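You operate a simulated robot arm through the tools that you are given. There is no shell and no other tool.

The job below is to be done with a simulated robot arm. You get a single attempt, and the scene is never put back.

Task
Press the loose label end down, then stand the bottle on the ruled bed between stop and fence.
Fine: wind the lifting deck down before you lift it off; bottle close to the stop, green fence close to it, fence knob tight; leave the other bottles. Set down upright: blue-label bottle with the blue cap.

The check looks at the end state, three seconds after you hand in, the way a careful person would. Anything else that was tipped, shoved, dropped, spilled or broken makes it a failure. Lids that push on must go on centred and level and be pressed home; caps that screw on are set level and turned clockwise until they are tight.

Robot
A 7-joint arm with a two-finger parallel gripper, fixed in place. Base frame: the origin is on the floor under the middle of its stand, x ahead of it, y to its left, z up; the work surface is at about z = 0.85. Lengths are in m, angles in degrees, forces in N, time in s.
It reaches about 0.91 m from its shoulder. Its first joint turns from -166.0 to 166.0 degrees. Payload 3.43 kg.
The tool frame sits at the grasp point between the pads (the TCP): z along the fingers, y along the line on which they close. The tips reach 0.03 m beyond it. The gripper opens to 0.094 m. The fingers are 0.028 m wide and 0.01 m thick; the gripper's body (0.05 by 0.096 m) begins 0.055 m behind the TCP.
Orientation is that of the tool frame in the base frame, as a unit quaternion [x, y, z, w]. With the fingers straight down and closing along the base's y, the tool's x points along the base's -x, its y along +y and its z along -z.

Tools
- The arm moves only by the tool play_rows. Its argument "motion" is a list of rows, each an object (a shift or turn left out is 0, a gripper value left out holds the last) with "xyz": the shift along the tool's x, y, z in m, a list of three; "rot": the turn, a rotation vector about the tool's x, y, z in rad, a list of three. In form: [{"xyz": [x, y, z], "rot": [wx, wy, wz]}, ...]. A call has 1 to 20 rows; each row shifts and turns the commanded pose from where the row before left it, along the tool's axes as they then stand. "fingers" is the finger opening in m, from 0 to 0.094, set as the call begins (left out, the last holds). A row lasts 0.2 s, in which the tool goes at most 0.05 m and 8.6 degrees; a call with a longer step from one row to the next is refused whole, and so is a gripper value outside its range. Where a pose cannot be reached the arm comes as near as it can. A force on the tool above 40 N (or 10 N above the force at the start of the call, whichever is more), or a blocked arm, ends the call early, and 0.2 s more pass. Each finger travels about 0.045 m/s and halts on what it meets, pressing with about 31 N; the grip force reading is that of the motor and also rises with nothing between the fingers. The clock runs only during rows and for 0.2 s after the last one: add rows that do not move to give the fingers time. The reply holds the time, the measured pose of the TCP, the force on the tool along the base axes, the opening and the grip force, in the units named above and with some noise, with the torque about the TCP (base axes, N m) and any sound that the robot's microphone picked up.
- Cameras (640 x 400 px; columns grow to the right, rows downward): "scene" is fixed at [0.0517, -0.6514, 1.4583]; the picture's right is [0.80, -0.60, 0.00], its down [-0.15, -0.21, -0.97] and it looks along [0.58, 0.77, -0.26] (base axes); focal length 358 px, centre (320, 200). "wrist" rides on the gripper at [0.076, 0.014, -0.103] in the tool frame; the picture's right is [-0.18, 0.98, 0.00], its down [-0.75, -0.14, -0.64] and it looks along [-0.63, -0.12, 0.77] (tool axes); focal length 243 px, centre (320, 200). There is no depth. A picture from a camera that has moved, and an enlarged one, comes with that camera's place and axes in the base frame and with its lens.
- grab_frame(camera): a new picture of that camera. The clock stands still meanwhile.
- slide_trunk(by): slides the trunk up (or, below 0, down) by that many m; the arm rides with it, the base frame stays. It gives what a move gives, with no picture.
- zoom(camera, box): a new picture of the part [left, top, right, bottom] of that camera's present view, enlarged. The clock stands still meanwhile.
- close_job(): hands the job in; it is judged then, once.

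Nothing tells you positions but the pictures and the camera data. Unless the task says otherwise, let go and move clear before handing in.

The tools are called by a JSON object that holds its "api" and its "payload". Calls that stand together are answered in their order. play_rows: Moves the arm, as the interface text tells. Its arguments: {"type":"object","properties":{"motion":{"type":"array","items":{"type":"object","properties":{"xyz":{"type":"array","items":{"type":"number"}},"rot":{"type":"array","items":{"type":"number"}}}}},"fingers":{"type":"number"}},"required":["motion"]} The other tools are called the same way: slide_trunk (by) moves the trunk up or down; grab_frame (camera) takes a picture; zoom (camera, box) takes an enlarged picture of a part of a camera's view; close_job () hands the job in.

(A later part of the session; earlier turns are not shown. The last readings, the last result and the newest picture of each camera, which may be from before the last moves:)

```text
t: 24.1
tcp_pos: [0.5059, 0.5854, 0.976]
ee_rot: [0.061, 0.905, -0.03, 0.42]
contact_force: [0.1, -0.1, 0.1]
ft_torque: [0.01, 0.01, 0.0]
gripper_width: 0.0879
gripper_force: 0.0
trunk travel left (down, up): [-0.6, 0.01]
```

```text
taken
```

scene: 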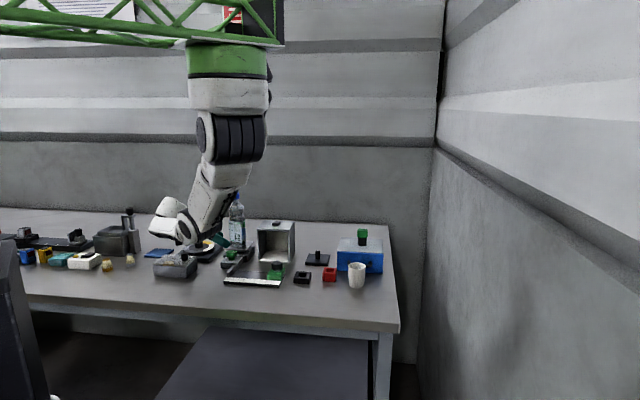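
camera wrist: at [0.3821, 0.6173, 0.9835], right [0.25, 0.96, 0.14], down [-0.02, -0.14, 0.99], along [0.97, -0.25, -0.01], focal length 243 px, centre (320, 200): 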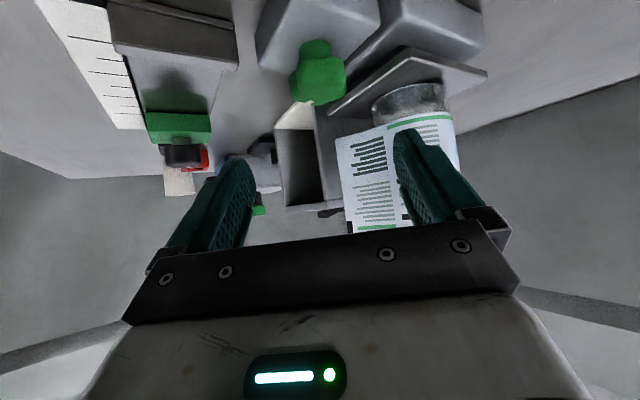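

The scene camera now sees the bottle; I'll zoom in on it and check the arm's clearance.

{"api": "zoom", "payload": {"camera": "scene", "box": [205, 180, 285, 270]}}

{"api": "zoom", "payload": {"camera": "scene", "box": [130, 180, 270, 290]}}

```text
4.44 times, centred on (245, 225) of scene
camera zoom: at [0.0517, -0.6514, 1.4583], right [0.8, -0.6, 0.0], down [-0.15, -0.21, -0.97], along [0.58, 0.77, -0.26], focal length 1592 px, centre (653, 89)
```

zoom: 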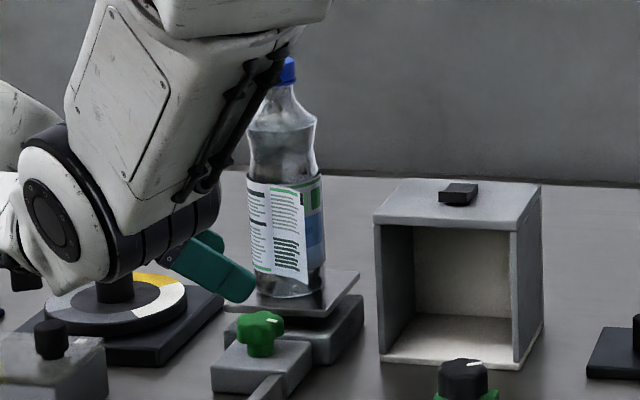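

```text
3.64 times, centred on (200, 235) of scene
camera zoom: at [0.0517, -0.6514, 1.4583], right [0.8, -0.6, 0.0], down [-0.15, -0.21, -0.97], along [0.58, 0.77, -0.26], focal length 1303 px, centre (756, 73)
```

zoom: 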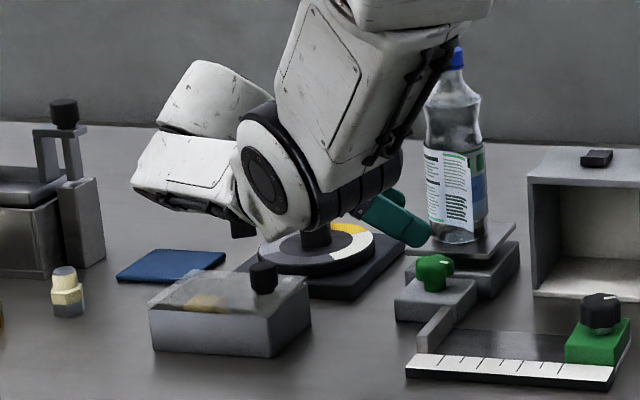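

The bottle hasn't shifted (axis ≈ (0.605, 0.6445)), and the turntable knob top is at (0.48, 0.76, 0.92), which the gripper will clear. I'll back a little and slide left to line up at heading −8°.

{"api": "play_rows", "payload": {"motion": [{"xyz": [0.0194, 0, -0.0229]}, {"xyz": [0, 0.0361, 0]}, {"xyz": [0, 0.0361, 0]}]}}

{"api": "grab_frame", "payload": {"camera": "wrist"}}

{"api": "zoom", "payload": {"camera": "scene", "box": [130, 180, 270, 290]}}

```text
t: 24.9
tcp_pos: [0.4696, 0.6234, 0.979]
ee_rot: [0.053, 0.909, -0.018, 0.414]
contact_force: [-0.6, -1.4, 0.6]
ft_torque: [0.02, 0.01, 0.0]
gripper_width: 0.0879
gripper_force: 0.1
out of reach, approached as far as the arm can: row 2, 3
trunk travel left (down, up): [-0.6, 0.01]
```

```text
taken
camera wrist: at [0.3457, 0.6529, 0.9875], right [0.23, 0.96, 0.15], down [-0.01, -0.15, 0.99], along [0.97, -0.23, -0.03], focal length 243 px, centre (320, 200)
```

wrist: 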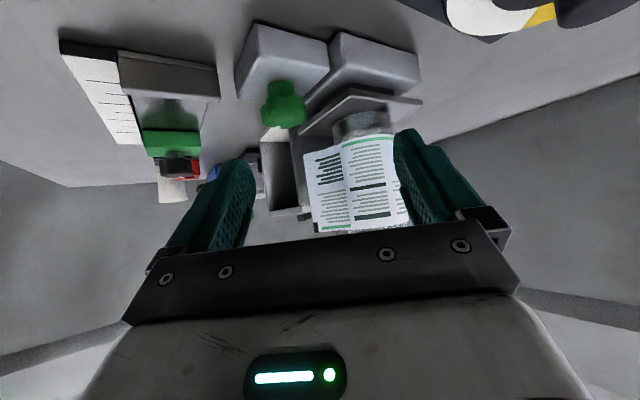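

```text
3.64 times, centred on (200, 235) of scene
camera zoom: at [0.0517, -0.6514, 1.4583], right [0.8, -0.6, 0.0], down [-0.15, -0.21, -0.97], along [0.58, 0.77, -0.26], focal length 1303 px, centre (756, 73)
```

zoom: 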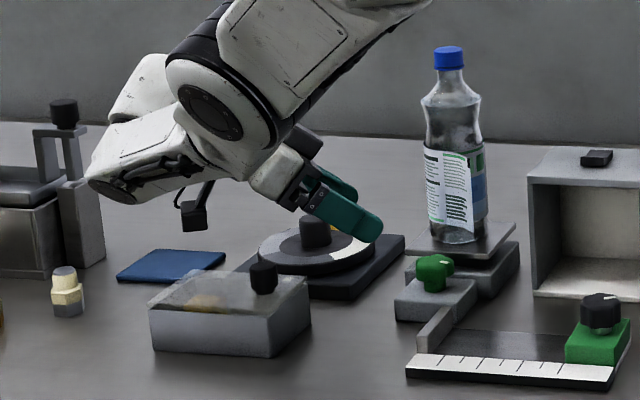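

That pose is at the edge of the arm's reach, but now the scene camera has a clear view of the bottle. I'll zoom in on it closely.

{"api": "zoom", "payload": {"camera": "scene", "box": [225, 185, 275, 255]}}

{"api": "zoom", "payload": {"camera": "scene", "box": [225, 235, 305, 290]}}

```text
5.71 times, centred on (250, 220) of scene
camera zoom: at [0.0517, -0.6514, 1.4583], right [0.8, -0.6, 0.0], down [-0.15, -0.21, -0.97], along [0.58, 0.77, -0.26], focal length 2048 px, centre (720, 86)
```

zoom: 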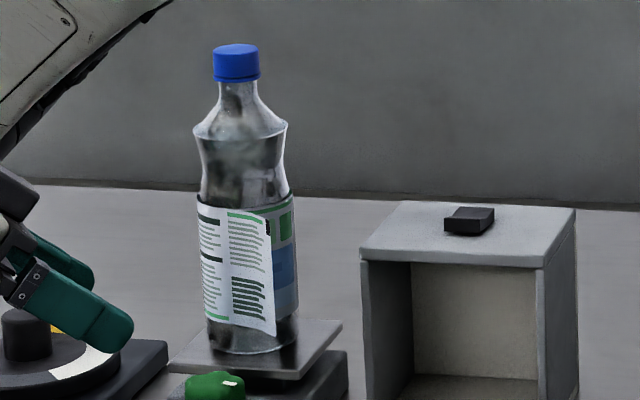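

```text
7.27 times, centred on (265, 262) of scene
camera zoom: at [0.0517, -0.6514, 1.4583], right [0.8, -0.6, 0.0], down [-0.15, -0.21, -0.97], along [0.58, 0.77, -0.26], focal length 2606 px, centre (720, -254)
```

zoom: 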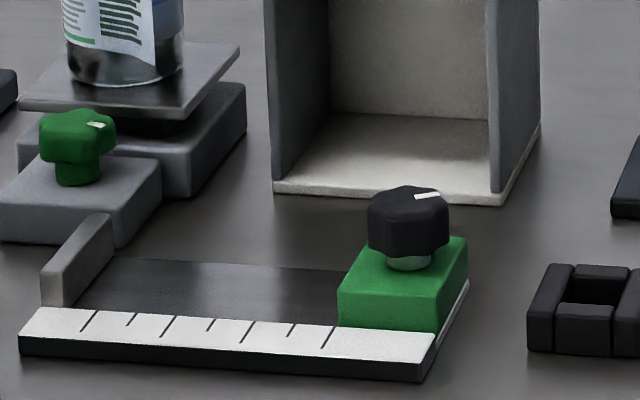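

The arm's wrist reach limits that heading. A fingertip poke from the front (heading about 80°) onto the middle of the flap is easy to reach, so I'll retreat, raise, and swing around to that heading with the fingers closed.

{"api": "play_rows", "payload": {"fingers": 0.0, "motion": [{"xyz": [-0.0153, -0.045, -0.0129]}, {"xyz": [-0.0153, -0.045, -0.0129]}, {"xyz": [-0.0153, -0.045, -0.0129]}, {"xyz": [-0.0153, -0.045, -0.0129]}, {"rot": [-0.1066, 0, -0.0901]}, {"rot": [-0.1066, 0, -0.0901]}, {"rot": [-0.1066, 0, -0.0901]}, {"rot": [-0.1066, 0, -0.0901]}, {"rot": [-0.1066, 0, -0.0901]}, {"rot": [-0.1066, 0, -0.0901]}, {"rot": [-0.1066, 0, -0.0901]}, {"rot": [-0.1066, 0, -0.0901]}, {"rot": [-0.1066, 0, -0.0901]}, {"rot": [-0.1066, 0, -0.0901]}, {"rot": [-0.1066, 0, -0.0901]}, {"rot": [0, -0.1163, 0]}, {"rot": [0, -0.1163, 0]}, {"rot": [0, -0.1163, 0]}]}}

{"api": "grab_frame", "payload": {"camera": "wrist"}}

{"api": "grab_frame", "payload": {"camera": "scene"}}

```text
t: 28.7
tcp_pos: [0.4468, 0.445, 1.0589]
ee_rot: [-0.529, 0.627, 0.369, 0.438]
contact_force: [-0.6, 0.2, 0.1]
ft_torque: [0.01, 0.01, 0.0]
gripper_width: 0.0001
gripper_force: 31.4
trunk travel left (down, up): [-0.6, 0.01]
```

```text
taken
camera wrist: at [0.4112, 0.3274, 1.0217], right [-0.96, 0.23, 0.17], down [0.08, -0.36, 0.93], along [0.27, 0.9, 0.33], focal length 243 px, centre (320, 200)
```

wrist: 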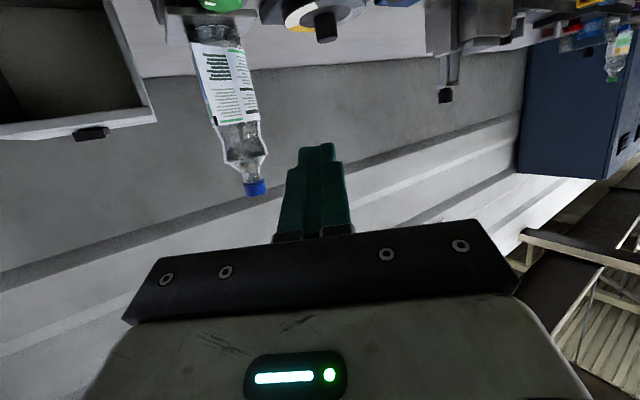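

```text
taken
```

scene: 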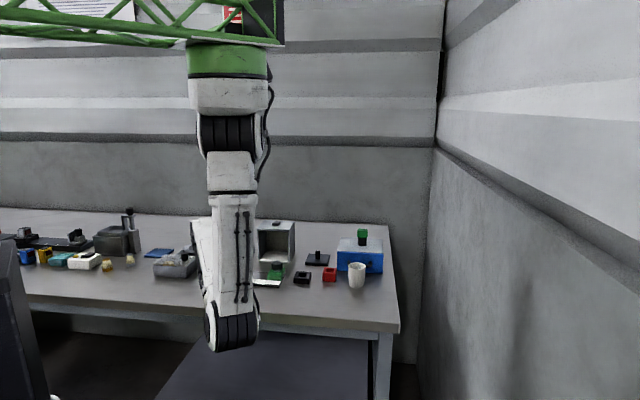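

Another bottle stands at the far end of the bench; I'll leave it alone. I'll zoom on the flap from this angle, then move to a point just in front of the flap's middle.

{"api": "zoom", "payload": {"camera": "wrist", "box": [150, 0, 310, 200]}}

{"api": "play_rows", "payload": {"motion": [{"xyz": [0.0093, -0.0305, 0.0333]}, {"xyz": [0.0093, -0.0305, 0.0333]}, {"xyz": [0.0093, -0.0305, 0.0333]}, {"xyz": [0.0093, -0.0305, 0.0333]}]}}

{"api": "grab_frame", "payload": {"camera": "wrist"}}

{"api": "grab_frame", "payload": {"camera": "scene"}}

```text
2.00 times, centred on (230, 100) of wrist
camera zoom: at [0.4112, 0.3274, 1.0217], right [-0.96, 0.23, 0.17], down [0.08, -0.36, 0.93], along [0.27, 0.9, 0.33], focal length 485 px, centre (500, 400)
```

zoom: 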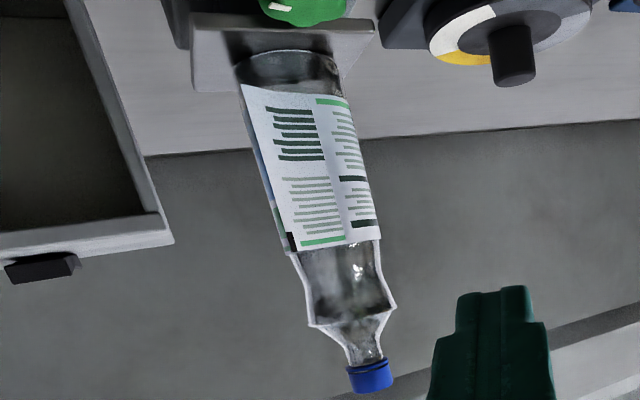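

```text
t: 29.7
tcp_pos: [0.5859, 0.5344, 0.977]
ee_rot: [-0.529, 0.627, 0.369, 0.437]
contact_force: [0.4, 0.2, -0.4]
ft_torque: [-0.01, 0.01, 0.02]
gripper_width: 0.0
gripper_force: 31.0
trunk travel left (down, up): [-0.6, 0.01]
```

```text
taken
camera wrist: at [0.5504, 0.4174, 0.9407], right [-0.96, 0.23, 0.17], down [0.08, -0.36, 0.93], along [0.27, 0.9, 0.33], focal length 243 px, centre (320, 200)
```

wrist: 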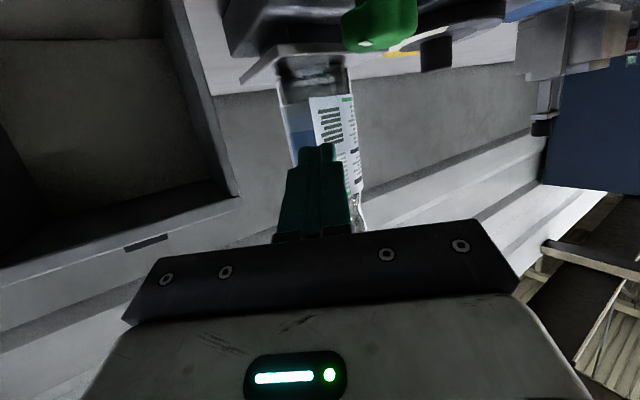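

```text
taken
```

scene: 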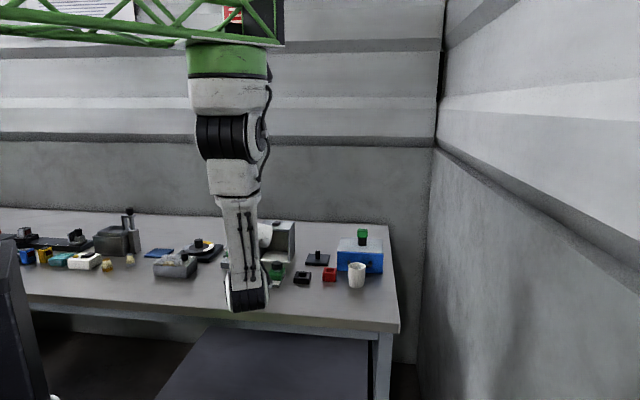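

The fingertips are about 5 cm in front of the flap's middle. I'll zoom to check aim before touching.

{"api": "zoom", "payload": {"camera": "wrist", "box": [240, 40, 400, 240]}}

```text
2.00 times, centred on (320, 140) of wrist
camera zoom: at [0.5504, 0.4174, 0.9407], right [-0.96, 0.23, 0.17], down [0.08, -0.36, 0.93], along [0.27, 0.9, 0.33], focal length 485 px, centre (320, 320)
```

zoom: 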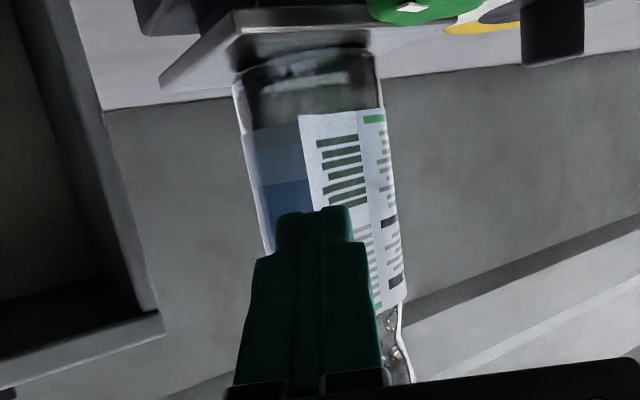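

The tips are centred on the bottle and pointed at the flap. I'll advance gently until contact shows in the force reading.

{"api": "play_rows", "payload": {"motion": [{"xyz": [-0.0069, 0, 0.0188]}, {"xyz": [-0.0069, 0, 0.0188]}, {"xyz": [-0.0014, 0, 0.0038]}, {"xyz": [-0.0014, 0, 0.0038]}]}}

{"api": "zoom", "payload": {"camera": "wrist", "box": [240, 20, 400, 240]}}

```text
t: 30.7
tcp_pos: [0.5933, 0.5824, 0.9759]
ee_rot: [-0.529, 0.627, 0.368, 0.437]
contact_force: [0.0, 0.6, 0.7]
ft_torque: [0.02, -0.01, -0.02]
gripper_width: 0.0002
gripper_force: 31.2
trunk travel left (down, up): [-0.6, 0.01]
```

```text
1.82 times, centred on (320, 130) of wrist
camera zoom: at [0.5587, 0.4647, 0.9406], right [-0.96, 0.23, 0.17], down [0.08, -0.36, 0.93], along [0.27, 0.9, 0.33], focal length 441 px, centre (320, 327)
```

zoom: 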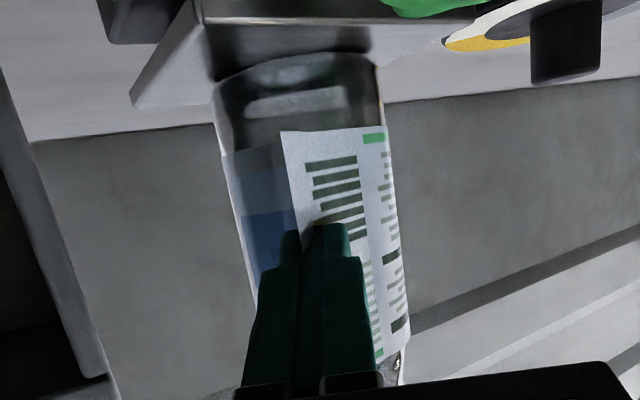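

Contact should be about 2 mm ahead. I'll creep forward in small steps watching the force.

{"api": "play_rows", "payload": {"motion": [{"xyz": [-0.0007, 0, 0.0019]}, {"xyz": [-0.0007, 0, 0.0019]}, {"xyz": [-0.0007, 0, 0.0019]}]}}

{"api": "zoom", "payload": {"camera": "wrist", "box": [240, 20, 400, 240]}}

```text
t: 31.5
tcp_pos: [0.595, 0.588, 0.9765]
ee_rot: [-0.529, 0.627, 0.369, 0.437]
contact_force: [-1.2, -1.7, 0.3]
ft_torque: [-0.01, -0.01, 0.01]
gripper_width: 0.0001
gripper_force: 31.4
trunk travel left (down, up): [-0.6, 0.01]
```

```text
1.82 times, centred on (320, 130) of wrist
camera zoom: at [0.56, 0.4705, 0.9404], right [-0.96, 0.23, 0.17], down [0.08, -0.36, 0.93], along [0.27, 0.9, 0.33], focal length 441 px, centre (320, 327)
```

zoom: 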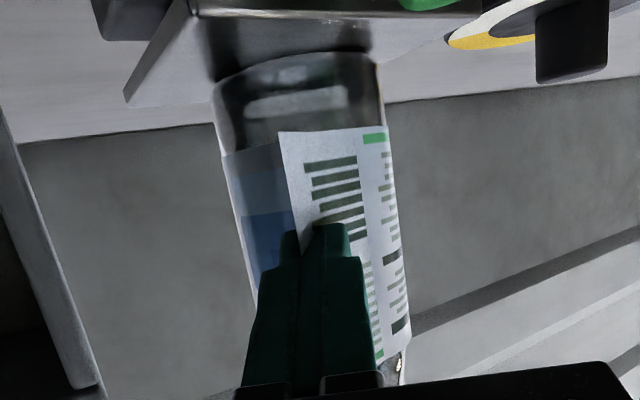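

The force reads about 2 N against the push. I'll repeat a hold to see whether that's real contact.

{"api": "play_rows", "payload": {"motion": [{"xyz": [0, 0, 0]}]}}

{"api": "play_rows", "payload": {"motion": [{"xyz": [-0.0004, 0, 0.001]}]}}

{"api": "play_rows", "payload": {"motion": [{"xyz": [-0.0004, 0, 0.001]}]}}

{"api": "zoom", "payload": {"camera": "wrist", "box": [240, 20, 400, 240]}}

```text
t: 31.9
tcp_pos: [0.5949, 0.5878, 0.9757]
ee_rot: [-0.528, 0.628, 0.368, 0.437]
contact_force: [1.1, -1.3, 0.2]
ft_torque: [0.04, 0.03, -0.02]
gripper_width: 0.0001
gripper_force: 31.3
trunk travel left (down, up): [-0.6, 0.01]
```

```text
t: 32.3
tcp_pos: [0.5947, 0.5902, 0.976]
ee_rot: [-0.529, 0.627, 0.368, 0.437]
contact_force: [-0.6, -1.9, 0.6]
ft_torque: [-0.02, 0.05, -0.03]
gripper_width: 0.0
gripper_force: 30.8
trunk travel left (down, up): [-0.6, 0.01]
```

```text
t: 32.7
tcp_pos: [0.5954, 0.5916, 0.9768]
ee_rot: [-0.529, 0.627, 0.368, 0.437]
contact_force: [-1.0, -0.8, -0.1]
ft_torque: [0.01, 0.01, -0.02]
gripper_width: 0.0
gripper_force: 31.1
trunk travel left (down, up): [-0.6, 0.01]
```

```text
1.82 times, centred on (320, 130) of wrist
camera zoom: at [0.5604, 0.4725, 0.9405], right [-0.96, 0.23, 0.17], down [0.08, -0.36, 0.93], along [0.27, 0.9, 0.33], focal length 441 px, centre (320, 327)
```

zoom: 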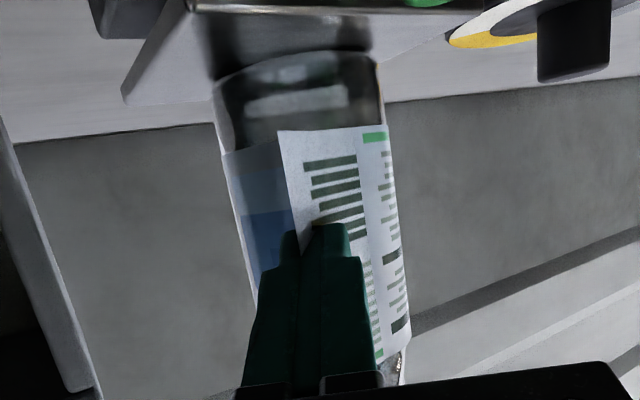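

The push only slides the light bottle (about 1.3 N), so poking isn't enough. I'll retreat, lower the trunk a bit for reach, and squeeze from a more leftward heading so the pad lands on the middle of the flap.

{"api": "play_rows", "payload": {"motion": [{"xyz": [0.0173, 0, -0.0469]}, {"xyz": [0.0173, 0, -0.0469]}, {"xyz": [-0.0422, 0, -0.0156]}, {"xyz": [-0.0422, 0, -0.0156]}, {"xyz": [-0.0422, 0, -0.0156]}]}}

{"api": "slide_trunk", "payload": {"by": -0.12}}

{"api": "play_rows", "payload": {"fingers": 0.086, "motion": [{"rot": [0.1237, 0, 0.0456]}, {"rot": [0.1237, 0, 0.0456]}, {"rot": [0.1237, 0, 0.0456]}, {"rot": [0.1237, 0, 0.0456]}, {"rot": [0.1237, 0, 0.0456]}, {"rot": [0.1237, 0, 0.0456]}, {"rot": [0.1237, 0, 0.0456]}, {"rot": [0.1237, 0, 0.0456]}, {"rot": [0.1237, 0, 0.0456]}, {"rot": [0, 0.105, 0]}, {"rot": [0, 0.105, 0]}, {"rot": [0, 0.105, 0]}]}}

{"api": "grab_frame", "payload": {"camera": "wrist"}}

{"api": "grab_frame", "payload": {"camera": "scene"}}

```text
t: 33.9
tcp_pos: [0.5782, 0.4919, 1.1104]
ee_rot: [-0.529, 0.628, 0.368, 0.437]
contact_force: [-0.1, 0.4, -0.4]
ft_torque: [-0.01, 0.03, -0.03]
gripper_width: 0.0
gripper_force: 31.6
trunk travel left (down, up): [-0.6, 0.01]
```

```text
t: 35.4
tcp_pos: [0.5787, 0.4921, 0.9904]
ee_rot: [-0.529, 0.628, 0.367, 0.437]
contact_force: [-0.1, 0.5, 0.2]
ft_torque: [-0.03, 0.03, 0.03]
gripper_width: 0.0
gripper_force: 31.1
trunk travel left (down, up): [-0.48, 0.13]
```

```text
t: 38.0
tcp_pos: [0.5775, 0.4924, 0.9911]
ee_rot: [-0.096, 0.895, 0.046, 0.434]
contact_force: [0.8, -1.3, -0.4]
ft_torque: [0.02, -0.01, 0.0]
gripper_width: 0.0861
gripper_force: 0.0
trunk travel left (down, up): [-0.48, 0.13]
```

```text
taken
camera wrist: at [0.4501, 0.4801, 0.9947], right [-0.1, 0.98, 0.14], down [-0.01, -0.14, 0.99], along [1.0, 0.1, 0.02], focal length 243 px, centre (320, 200)
```

wrist: 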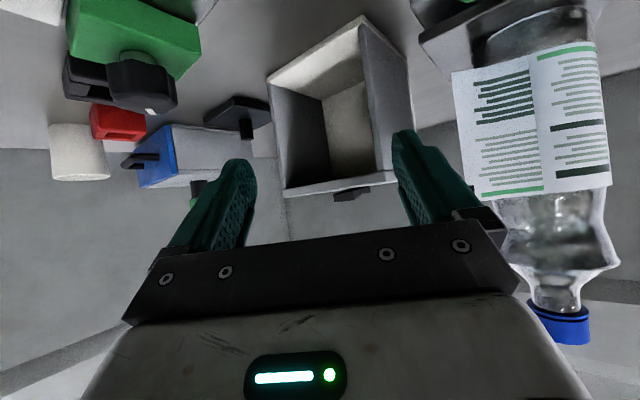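

```text
taken
```

scene: 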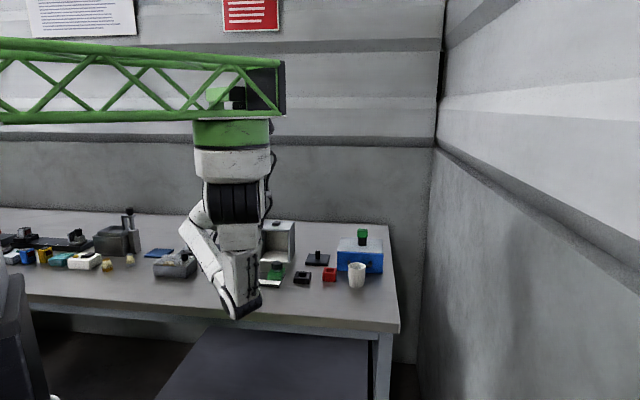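

The heading is 12° now with better reach. I'll turn 10° further, back off from the bottle, and slide left to line up with it at heading about 2°.

{"api": "play_rows", "payload": {"motion": [{"xyz": [0.0251, 0, -0.0318]}, {"xyz": [0.0251, 0, -0.0318]}, {"rot": [0.0685, 0, 0.0541]}, {"rot": [0.0685, 0, 0.0541]}, {"xyz": [0, 0.0397, 0]}, {"xyz": [0, 0.0397, 0]}, {"xyz": [0, 0.0397, 0]}, {"xyz": [0, 0.0397, 0]}]}}

{"api": "grab_frame", "payload": {"camera": "wrist"}}

{"api": "zoom", "payload": {"camera": "scene", "box": [130, 180, 290, 290]}}

```text
t: 39.8
tcp_pos: [0.4914, 0.6344, 0.9908]
ee_rot: [-0.018, 0.9, 0.009, 0.436]
contact_force: [0.0, 0.9, -0.3]
ft_torque: [-0.02, 0.03, 0.03]
gripper_width: 0.0862
gripper_force: 0.0
trunk travel left (down, up): [-0.48, 0.13]
```

```text
taken
camera wrist: at [0.3639, 0.6446, 0.9952], right [0.07, 0.99, 0.14], down [-0.03, -0.14, 0.99], along [1.0, -0.08, 0.02], focal length 243 px, centre (320, 200)
```

wrist: 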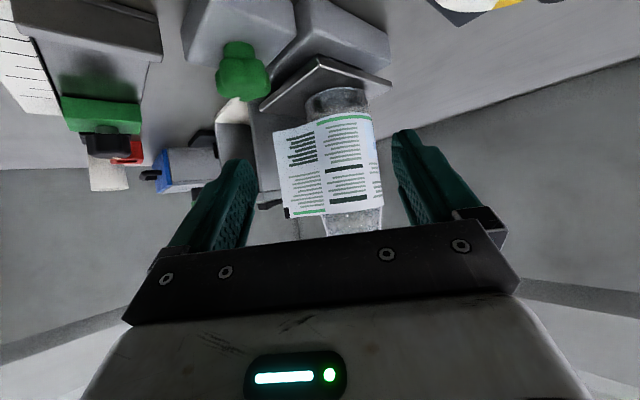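

```text
3.64 times, centred on (210, 235) of scene
camera zoom: at [0.0517, -0.6514, 1.4583], right [0.8, -0.6, 0.0], down [-0.15, -0.21, -0.97], along [0.58, 0.77, -0.26], focal length 1303 px, centre (720, 73)
```

zoom: 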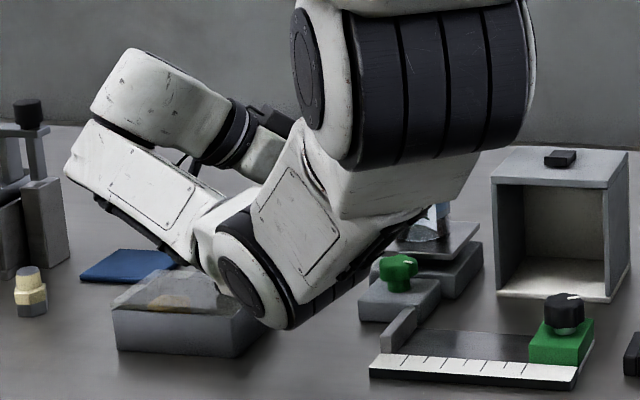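

I'm lined up at heading 2°, with the bottle about 15 mm left of centre. I'll shift left and advance most of the way, then check alignment.

{"api": "play_rows", "payload": {"motion": [{"xyz": [0, 0.0155, 0]}, {"xyz": [-0.018, 0, 0.0297]}, {"xyz": [-0.009, 0, 0.0148]}]}}

{"api": "grab_frame", "payload": {"camera": "wrist"}}

```text
t: 40.6
tcp_pos: [0.5422, 0.6522, 0.9851]
ee_rot: [-0.018, 0.9, 0.008, 0.435]
contact_force: [0.9, -0.6, -0.2]
ft_torque: [-0.02, -0.03, 0.04]
gripper_width: 0.0859
gripper_force: 0.1
trunk travel left (down, up): [-0.48, 0.13]
```

```text
taken
camera wrist: at [0.4152, 0.6621, 0.9885], right [0.07, 0.99, 0.14], down [-0.03, -0.14, 0.99], along [1.0, -0.08, 0.02], focal length 243 px, centre (320, 200)
```

wrist: 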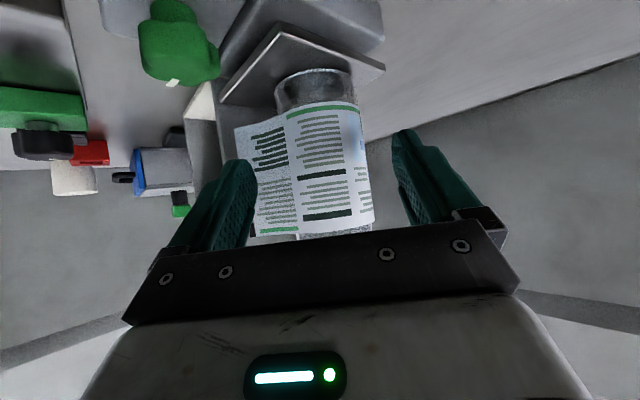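

The bottle is centred between the fingers. I'll go forward to put the pads at the bottle's axis and squeeze.

{"api": "play_rows", "payload": {"motion": [{"xyz": [-0.0134, 0, 0.0226]}, {"xyz": [-0.0134, 0, 0.0226]}]}}

{"api": "play_rows", "payload": {"fingers": 0.055, "motion": [{"xyz": [0, 0, 0]}, {"xyz": [0, 0, 0]}, {"xyz": [0, 0, 0]}, {"xyz": [0, 0, 0]}, {"xyz": [0, 0, 0]}, {"xyz": [0, 0, 0]}]}}

{"api": "grab_frame", "payload": {"camera": "wrist"}}

```text
t: 41.2
tcp_pos: [0.5955, 0.6533, 0.978]
ee_rot: [-0.017, 0.899, 0.007, 0.437]
contact_force: [-0.8, 0.1, -0.8]
ft_torque: [0.01, -0.09, -0.01]
gripper_width: 0.0859
gripper_force: 0.1
trunk travel left (down, up): [-0.48, 0.13]
```

```text
t: 42.6
tcp_pos: [0.5949, 0.6553, 0.9779]
ee_rot: [-0.019, 0.9, 0.009, 0.436]
contact_force: [-0.8, 0.7, 0.4]
ft_torque: [0.07, -0.1, 0.02]
gripper_width: 0.067
gripper_force: 31.7
trunk travel left (down, up): [-0.48, 0.13]
```

```text
taken
camera wrist: at [0.4677, 0.6637, 0.9817], right [0.07, 0.99, 0.14], down [-0.03, -0.14, 0.99], along [1.0, -0.08, 0.02], focal length 243 px, centre (320, 200)
```

wrist: 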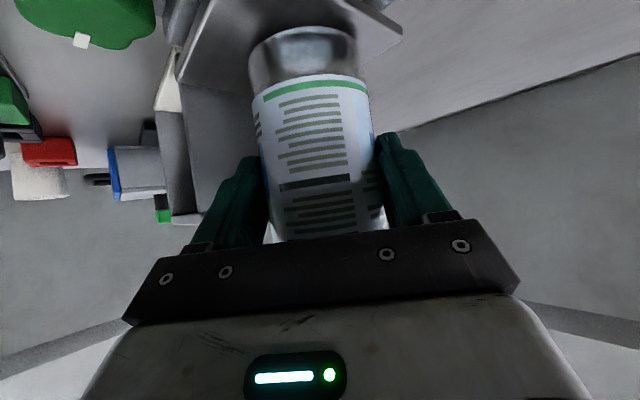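

The flap has laid down: the label now wraps smoothly around the bottle. I'll hold briefly, then release and back off to verify.

{"api": "play_rows", "payload": {"motion": [{"xyz": [0, 0, 0]}, {"xyz": [0, 0, 0]}, {"xyz": [0, 0, 0]}]}}

{"api": "play_rows", "payload": {"fingers": 0.088, "motion": [{"xyz": [0, 0, 0]}, {"xyz": [0, 0, 0]}, {"xyz": [0, 0, 0]}, {"xyz": [0.0124, 0, -0.0157]}, {"xyz": [0.0186, 0, -0.0235]}, {"xyz": [0.0186, 0, -0.0235]}, {"xyz": [0.0186, 0, -0.0235]}]}}

{"api": "grab_frame", "payload": {"camera": "wrist"}}

{"api": "grab_frame", "payload": {"camera": "scene"}}

```text
t: 43.4
tcp_pos: [0.5948, 0.6542, 0.9779]
ee_rot: [-0.018, 0.9, 0.008, 0.436]
contact_force: [0.2, 0.0, -0.3]
ft_torque: [0.01, -0.01, 0.0]
gripper_width: 0.067
gripper_force: 31.4
trunk travel left (down, up): [-0.48, 0.13]
```

```text
t: 45.0
tcp_pos: [0.4866, 0.6479, 0.977]
ee_rot: [-0.018, 0.9, 0.009, 0.435]
contact_force: [0.1, 0.7, -0.2]
ft_torque: [0.02, -0.03, 0.04]
gripper_width: 0.0883
gripper_force: 0.1
trunk travel left (down, up): [-0.48, 0.13]
```

```text
taken
camera wrist: at [0.3577, 0.659, 0.981], right [0.07, 0.99, 0.14], down [-0.03, -0.14, 0.99], along [1.0, -0.08, 0.02], focal length 243 px, centre (320, 200)
```

wrist: 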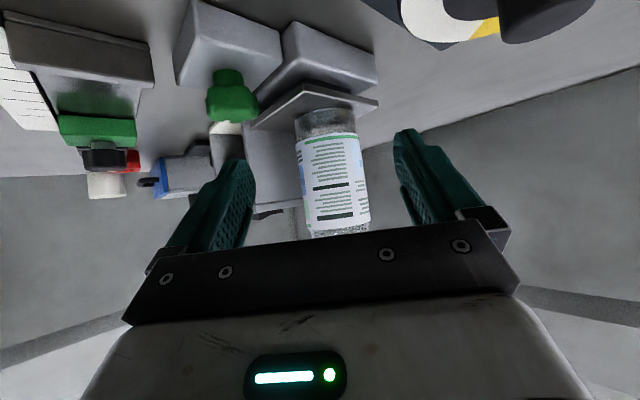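

```text
taken
```

scene: 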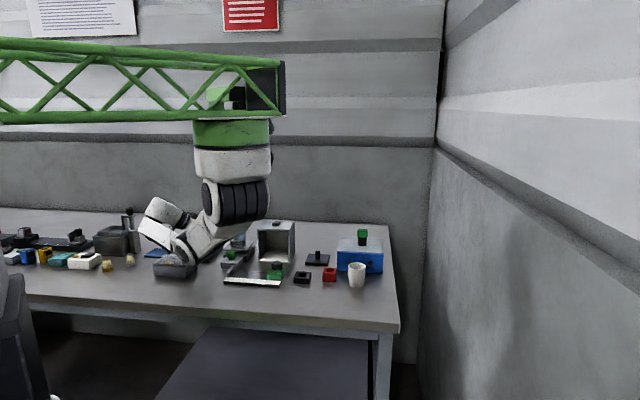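

The label end is down and the bottle stands upright. Next is the jack knob: I'll raise up, move back in front, turn to heading 45° with a 20° tilt, and put the trunk back up.

{"api": "play_rows", "payload": {"motion": [{"xyz": [-0.0314, 0, -0.0248]}, {"xyz": [-0.0314, 0, -0.0248]}, {"xyz": [0, -0.047, 0]}, {"xyz": [0, -0.047, 0]}, {"xyz": [0, -0.047, 0]}, {"rot": [-0.098, 0, -0.0776]}, {"rot": [-0.098, 0, -0.0776]}, {"rot": [-0.098, 0, -0.0776]}, {"rot": [-0.098, 0, -0.0776]}, {"rot": [-0.098, 0, -0.0776]}, {"rot": [-0.098, 0, -0.0776]}, {"rot": [0, 0.138, 0]}, {"rot": [0, 0.138, 0]}, {"rot": [0, 0.138, 0]}, {"rot": [0, 0.138, 0]}]}}

{"api": "slide_trunk", "payload": {"by": 0.1}}

{"api": "grab_frame", "payload": {"camera": "wrist"}}

{"api": "grab_frame", "payload": {"camera": "scene"}}

```text
t: 48.2
tcp_pos: [0.4914, 0.5084, 1.0564]
ee_rot: [-0.38, 0.909, 0.065, 0.16]
contact_force: [0.3, 0.5, -0.8]
ft_torque: [-0.01, -0.01, 0.01]
gripper_width: 0.0883
gripper_force: 0.0
trunk travel left (down, up): [-0.48, 0.13]
```

```text
t: 49.6
tcp_pos: [0.491, 0.5081, 1.1577]
ee_rot: [-0.379, 0.909, 0.065, 0.161]
contact_force: [0.3, 0.2, 0.1]
ft_torque: [0.0, 0.02, 0.01]
gripper_width: 0.0881
gripper_force: 0.1
trunk travel left (down, up): [-0.58, 0.03]
```

```text
taken
camera wrist: at [0.4058, 0.4438, 1.2275], right [-0.58, 0.81, 0.06], down [0.44, 0.25, 0.86], along [0.69, 0.52, -0.5], focal length 243 px, centre (320, 200)
```

wrist: 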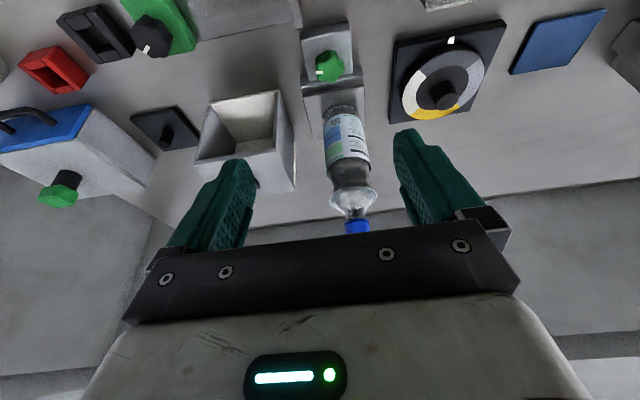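

```text
taken
```

scene: 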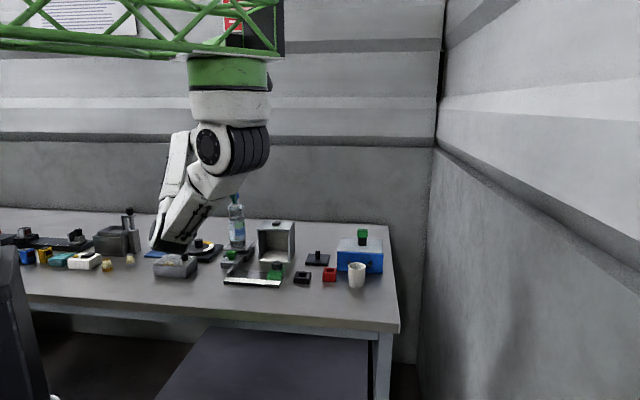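

Good view of the jack, knob and bottle. I'll zoom on both views to pin down the knob.

{"api": "zoom", "payload": {"camera": "wrist", "box": [280, 10, 400, 130]}}

{"api": "zoom", "payload": {"camera": "scene", "box": [215, 185, 275, 275]}}

```text
3.33 times, centred on (340, 70) of wrist
camera zoom: at [0.4058, 0.4438, 1.2275], right [-0.58, 0.81, 0.06], down [0.44, 0.25, 0.86], along [0.69, 0.52, -0.5], focal length 809 px, centre (253, 633)
```

zoom: 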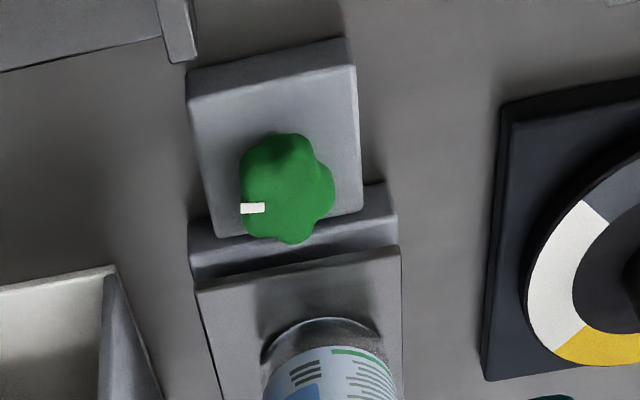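

```text
4.44 times, centred on (245, 230) of scene
camera zoom: at [0.0517, -0.6514, 1.4583], right [0.8, -0.6, 0.0], down [-0.15, -0.21, -0.97], along [0.58, 0.77, -0.26], focal length 1592 px, centre (653, 67)
```

zoom: 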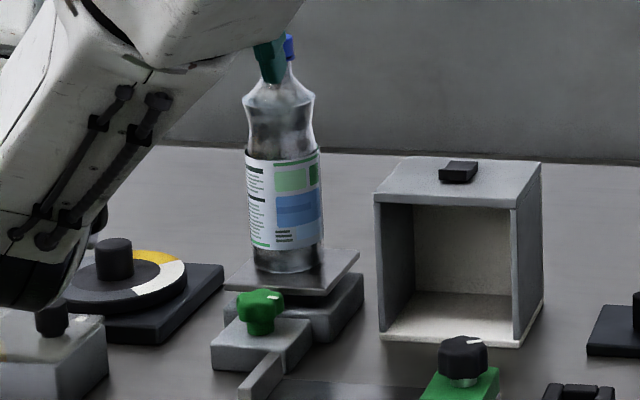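

The label is fully stuck and the jack knob top is at about (0.548, 0.585, 0.903), 40 mm wide. I'll move above it with the fingers at 58 mm.

{"api": "play_rows", "payload": {"fingers": 0.058, "motion": [{"xyz": [-0.0046, 0.0028, 0.0395]}, {"xyz": [-0.0046, 0.0028, 0.0395]}, {"xyz": [-0.0046, 0.0028, 0.0395]}, {"xyz": [-0.0046, 0.0028, 0.0395]}, {"xyz": [-0.0046, 0.0028, 0.0395]}]}}

{"api": "grab_frame", "payload": {"camera": "wrist"}}

{"api": "grab_frame", "payload": {"camera": "scene"}}

```text
t: 50.8
tcp_pos: [0.5441, 0.5816, 0.9804]
ee_rot: [-0.379, 0.909, 0.066, 0.161]
contact_force: [-0.2, 0.1, 0.1]
ft_torque: [0.0, 0.02, -0.03]
gripper_width: 0.058
gripper_force: 0.0
trunk travel left (down, up): [-0.58, 0.03]
```

```text
taken
camera wrist: at [0.4587, 0.517, 1.0496], right [-0.58, 0.82, 0.06], down [0.44, 0.25, 0.86], along [0.69, 0.52, -0.5], focal length 243 px, centre (320, 200)
```

wrist: 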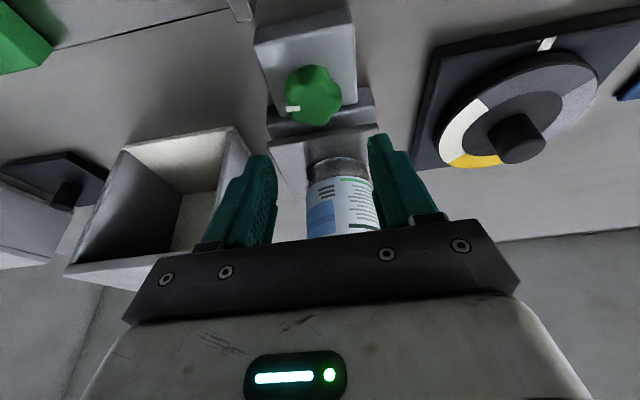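

```text
taken
```

scene: 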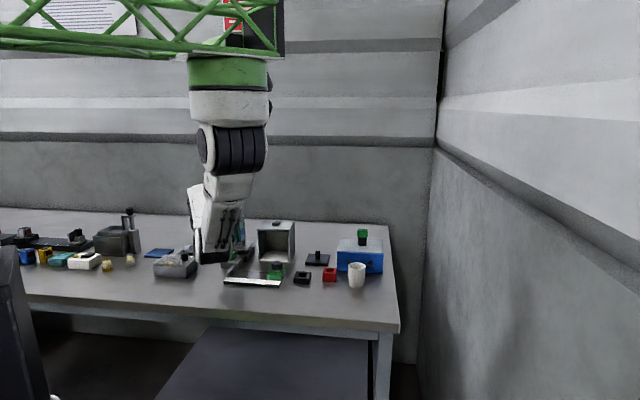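

{"api": "zoom", "payload": {"camera": "wrist", "box": [250, 20, 390, 150]}}

```text
3.08 times, centred on (320, 85) of wrist
camera zoom: at [0.4587, 0.517, 1.0496], right [-0.58, 0.82, 0.06], down [0.44, 0.25, 0.86], along [0.69, 0.52, -0.5], focal length 746 px, centre (320, 554)
```

zoom: 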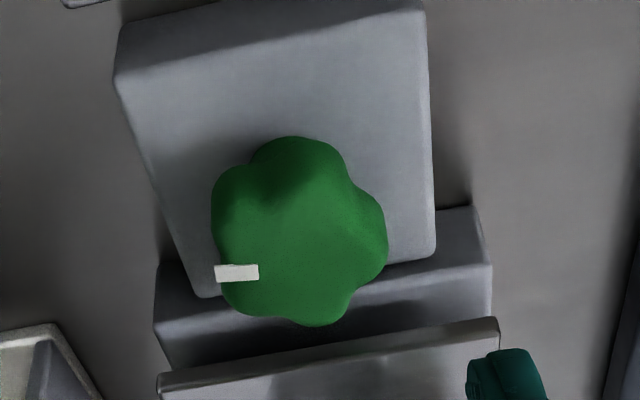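

The knob centre is confirmed at (0.548, 0.585). I'll lower the open fingers around it.

{"api": "play_rows", "payload": {"motion": [{"xyz": [0.0126, 0, 0.0345]}, {"xyz": [0.0062, 0, 0.0172]}, {"xyz": [0.0062, 0, 0.0172]}]}}

{"api": "grab_frame", "payload": {"camera": "wrist"}}

```text
t: 51.6
tcp_pos: [0.5429, 0.5813, 0.9091]
ee_rot: [-0.379, 0.908, 0.067, 0.163]
contact_force: [-4.7, -6.9, 12.6]
ft_torque: [-0.01, 0.46, 0.29]
gripper_width: 0.0567
gripper_force: 0.1
trunk travel left (down, up): [-0.58, 0.03]
```

```text
taken
camera wrist: at [0.4582, 0.5161, 0.9788], right [-0.58, 0.81, 0.06], down [0.44, 0.25, 0.86], along [0.69, 0.53, -0.5], focal length 243 px, centre (320, 200)
```

wrist: 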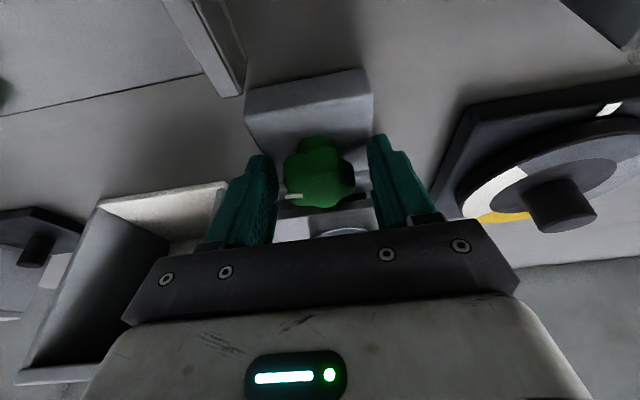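

The tips touched something solid (12 N upward), probably the jack's base behind the knob. I'll lift off, reduce the tilt to about 10°, and grip only the upper part of the knob.

{"api": "play_rows", "payload": {"motion": [{"xyz": [-0.0051, 0, -0.0141]}, {"rot": [0, 0.0875, 0]}, {"rot": [0, 0.0875, 0]}]}}

{"api": "grab_frame", "payload": {"camera": "wrist"}}

{"api": "zoom", "payload": {"camera": "scene", "box": [190, 190, 290, 280]}}

```text
t: 52.4
tcp_pos: [0.5438, 0.5807, 0.9216]
ee_rot: [-0.384, 0.919, 0.033, 0.08]
contact_force: [0.4, 0.0, 0.2]
ft_torque: [0.02, -0.02, -0.01]
gripper_width: 0.0581
gripper_force: 0.1
trunk travel left (down, up): [-0.58, 0.03]
```

```text
taken
camera wrist: at [0.4687, 0.526, 1.0091], right [-0.57, 0.82, 0.03], down [0.54, 0.35, 0.76], along [0.62, 0.45, -0.65], focal length 243 px, centre (320, 200)
```

wrist: 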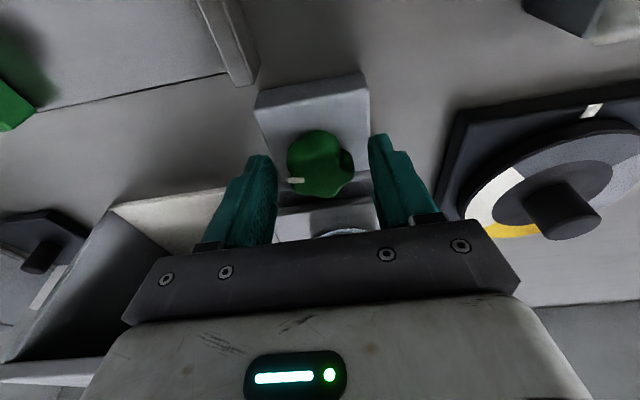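

```text
4.44 times, centred on (240, 235) of scene
camera zoom: at [0.0517, -0.6514, 1.4583], right [0.8, -0.6, 0.0], down [-0.15, -0.21, -0.97], along [0.58, 0.77, -0.26], focal length 1592 px, centre (676, 44)
```

zoom: 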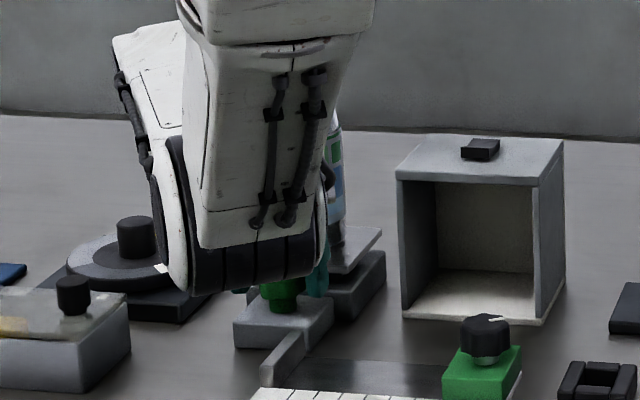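

The fingers straddle the knob's upper part without contact. I'll close on it.

{"api": "play_rows", "payload": {"fingers": 0.03, "motion": [{"xyz": [0, 0, 0]}, {"xyz": [0, 0, 0]}, {"xyz": [0, 0, 0]}, {"xyz": [0, 0, 0]}]}}

{"api": "zoom", "payload": {"camera": "wrist", "box": [240, 80, 400, 240]}}

```text
t: 53.4
tcp_pos: [0.5443, 0.5813, 0.9217]
ee_rot: [-0.383, 0.92, 0.031, 0.081]
contact_force: [2.8, -3.6, 1.2]
ft_torque: [-0.39, 0.67, 0.03]
gripper_width: 0.0383
gripper_force: 44.9
trunk travel left (down, up): [-0.58, 0.03]
```

```text
2.50 times, centred on (320, 160) of wrist
camera zoom: at [0.4692, 0.5256, 1.0091], right [-0.57, 0.82, 0.03], down [0.54, 0.35, 0.76], along [0.62, 0.45, -0.65], focal length 606 px, centre (320, 300)
```

zoom: 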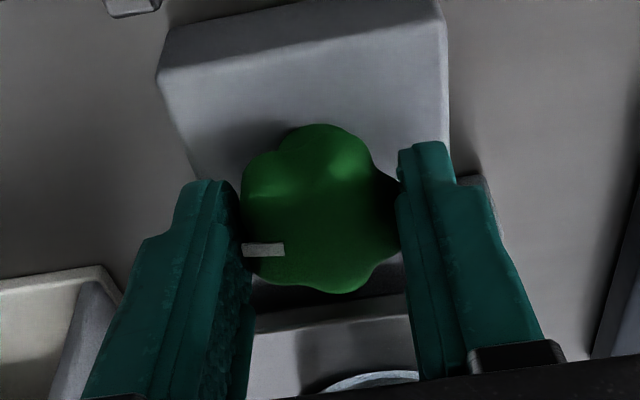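

The knob is gripped (38 mm). I'll try a small counter-clockwise turn of 16° about the knob's axis and see what the deck does.

{"api": "play_rows", "payload": {"motion": [{"xyz": [0, -0.0007, 0], "rot": [-0.0241, 0, -0.1379]}, {"xyz": [0, -0.0007, 0], "rot": [-0.0241, 0, -0.1379]}]}}

{"api": "zoom", "payload": {"camera": "wrist", "box": [240, 80, 400, 240]}}

{"api": "zoom", "payload": {"camera": "scene", "box": [190, 190, 290, 280]}}

```text
t: 54.0
tcp_pos: [0.5465, 0.58, 0.9217]
ee_rot: [-0.508, 0.857, 0.043, 0.075]
contact_force: [5.4, -8.5, -0.2]
ft_torque: [0.14, 0.11, -0.04]
gripper_width: 0.0383
gripper_force: 45.0
trunk travel left (down, up): [-0.58, 0.03]
```

```text
2.50 times, centred on (320, 160) of wrist
camera zoom: at [0.4888, 0.5059, 1.0091], right [-0.78, 0.63, 0.03], down [0.42, 0.49, 0.76], along [0.47, 0.6, -0.65], focal length 606 px, centre (320, 300)
```

zoom: 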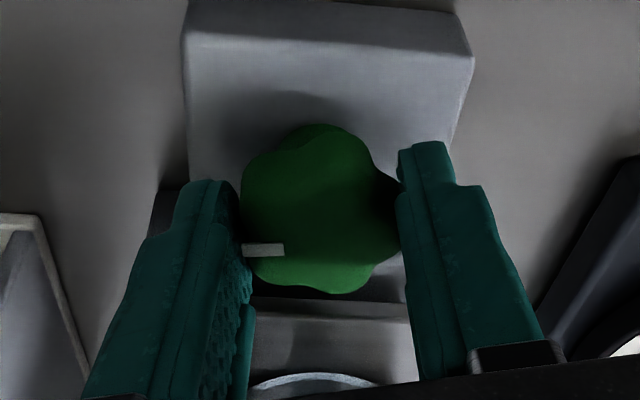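

```text
4.44 times, centred on (240, 235) of scene
camera zoom: at [0.0517, -0.6514, 1.4583], right [0.8, -0.6, 0.0], down [-0.15, -0.21, -0.97], along [0.58, 0.77, -0.26], focal length 1592 px, centre (676, 44)
```

zoom: 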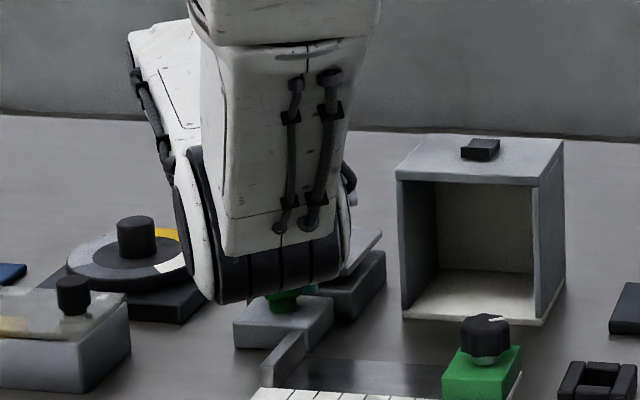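

The knob turns with the gripper. I'll continue counter-clockwise another 32°, easing the side load slightly, and compare the deck height.

{"api": "play_rows", "payload": {"motion": [{"xyz": [0.0005, -0.0017, 0], "rot": [-0.0241, 0, -0.1379]}, {"xyz": [0, -0.0007, 0], "rot": [-0.0241, 0, -0.1379]}, {"xyz": [0, -0.0007, 0], "rot": [-0.0241, 0, -0.1379]}, {"xyz": [0, -0.0007, 0], "rot": [-0.0241, 0, -0.1379]}]}}

{"api": "grab_frame", "payload": {"camera": "wrist"}}

{"api": "zoom", "payload": {"camera": "scene", "box": [190, 190, 290, 280]}}

```text
t: 55.0
tcp_pos: [0.5492, 0.5783, 0.9218]
ee_rot: [0.726, -0.682, -0.063, -0.06]
contact_force: [7.1, -2.5, -2.3]
ft_torque: [1.12, 0.22, 0.03]
gripper_width: 0.0386
gripper_force: 45.1
trunk travel left (down, up): [-0.58, 0.03]
```

```text
taken
camera wrist: at [0.5403, 0.4862, 1.0092], right [-0.99, 0.12, 0.03], down [0.1, 0.64, 0.76], along [0.07, 0.76, -0.65], focal length 243 px, centre (320, 200)
```

wrist: 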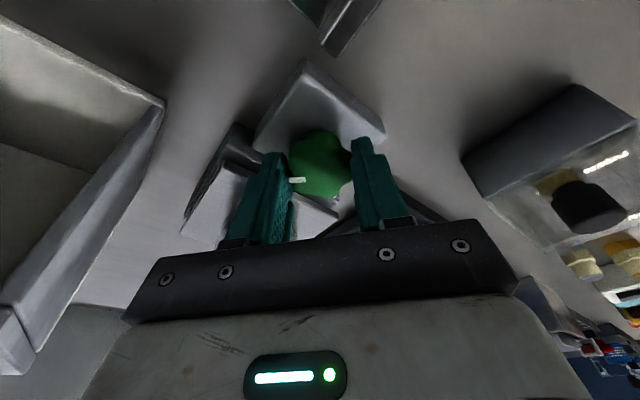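

```text
4.44 times, centred on (240, 235) of scene
camera zoom: at [0.0517, -0.6514, 1.4583], right [0.8, -0.6, 0.0], down [-0.15, -0.21, -0.97], along [0.58, 0.77, -0.26], focal length 1592 px, centre (676, 44)
```

zoom: 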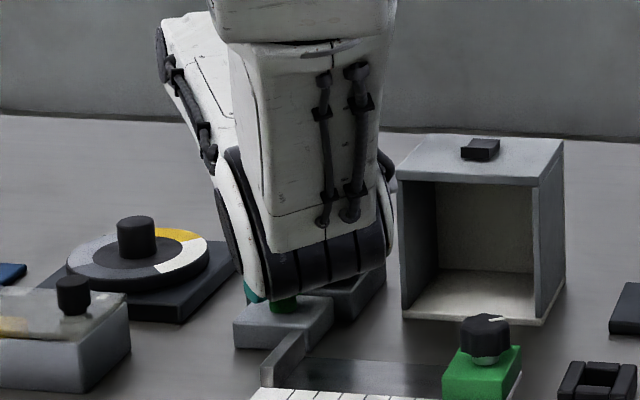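

The knob has turned 48°. I'll release, lift 2 cm, and swing back clockwise to about heading 0° for the next stroke; then the deck will be visible.

{"api": "play_rows", "payload": {"fingers": 0.054, "motion": [{"xyz": [0, 0, 0]}, {"xyz": [0, 0, 0]}, {"xyz": [-0.0034, 0, -0.0197]}, {"xyz": [0, 0.0007, 0], "rot": [0.0233, 0, 0.1333]}, {"xyz": [0, 0.0007, 0], "rot": [0.0233, 0, 0.1333]}, {"xyz": [0, 0.0007, 0], "rot": [0.0233, 0, 0.1333]}, {"xyz": [0, 0.0007, 0], "rot": [0.0233, 0, 0.1333]}, {"xyz": [0, 0.0007, 0], "rot": [0.0233, 0, 0.1333]}, {"xyz": [0, 0.0007, 0], "rot": [0.0233, 0, 0.1333]}, {"xyz": [0, 0.0007, 0], "rot": [0.0233, 0, 0.1333]}, {"xyz": [0, 0.0007, 0], "rot": [0.0233, 0, 0.1333]}, {"xyz": [0, 0.0007, 0], "rot": [0.0233, 0, 0.1333]}, {"xyz": [0, 0.0007, 0], "rot": [0.0233, 0, 0.1333]}, {"xyz": [0, 0.0007, 0], "rot": [0.0233, 0, 0.1333]}, {"xyz": [0, 0.0007, 0], "rot": [0.0233, 0, 0.1333]}]}}

{"api": "grab_frame", "payload": {"camera": "wrist"}}

{"api": "zoom", "payload": {"camera": "scene", "box": [190, 190, 290, 280]}}

```text
t: 58.2
tcp_pos: [0.5419, 0.5827, 0.9409]
ee_rot: [-0.001, 0.996, 0.0, 0.087]
contact_force: [-0.5, 0.0, 0.7]
ft_torque: [0.0, 0.0, 0.0]
gripper_width: 0.054
gripper_force: 0.0
trunk travel left (down, up): [-0.58, 0.03]
```

```text
taken
camera wrist: at [0.4502, 0.598, 1.0289], right [0.18, 0.98, 0.03], down [0.63, -0.14, 0.76], along [0.76, -0.12, -0.65], focal length 243 px, centre (320, 200)
```

wrist: 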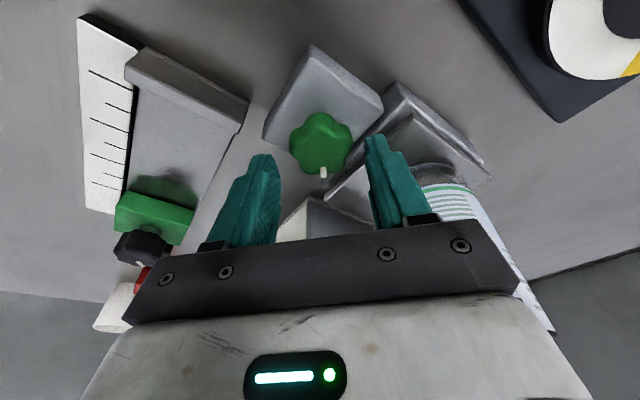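

```text
4.44 times, centred on (240, 235) of scene
camera zoom: at [0.0517, -0.6514, 1.4583], right [0.8, -0.6, 0.0], down [-0.15, -0.21, -0.97], along [0.58, 0.77, -0.26], focal length 1592 px, centre (676, 44)
```

zoom: 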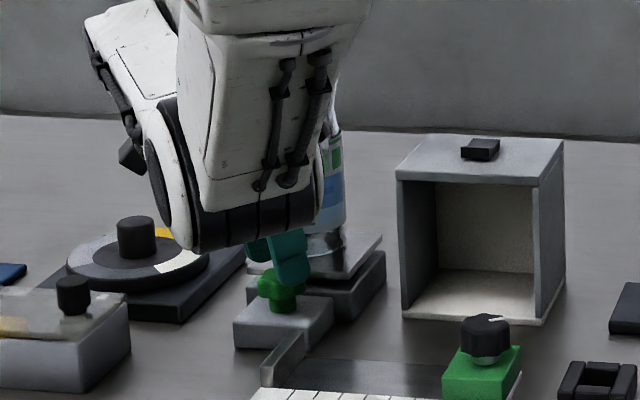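

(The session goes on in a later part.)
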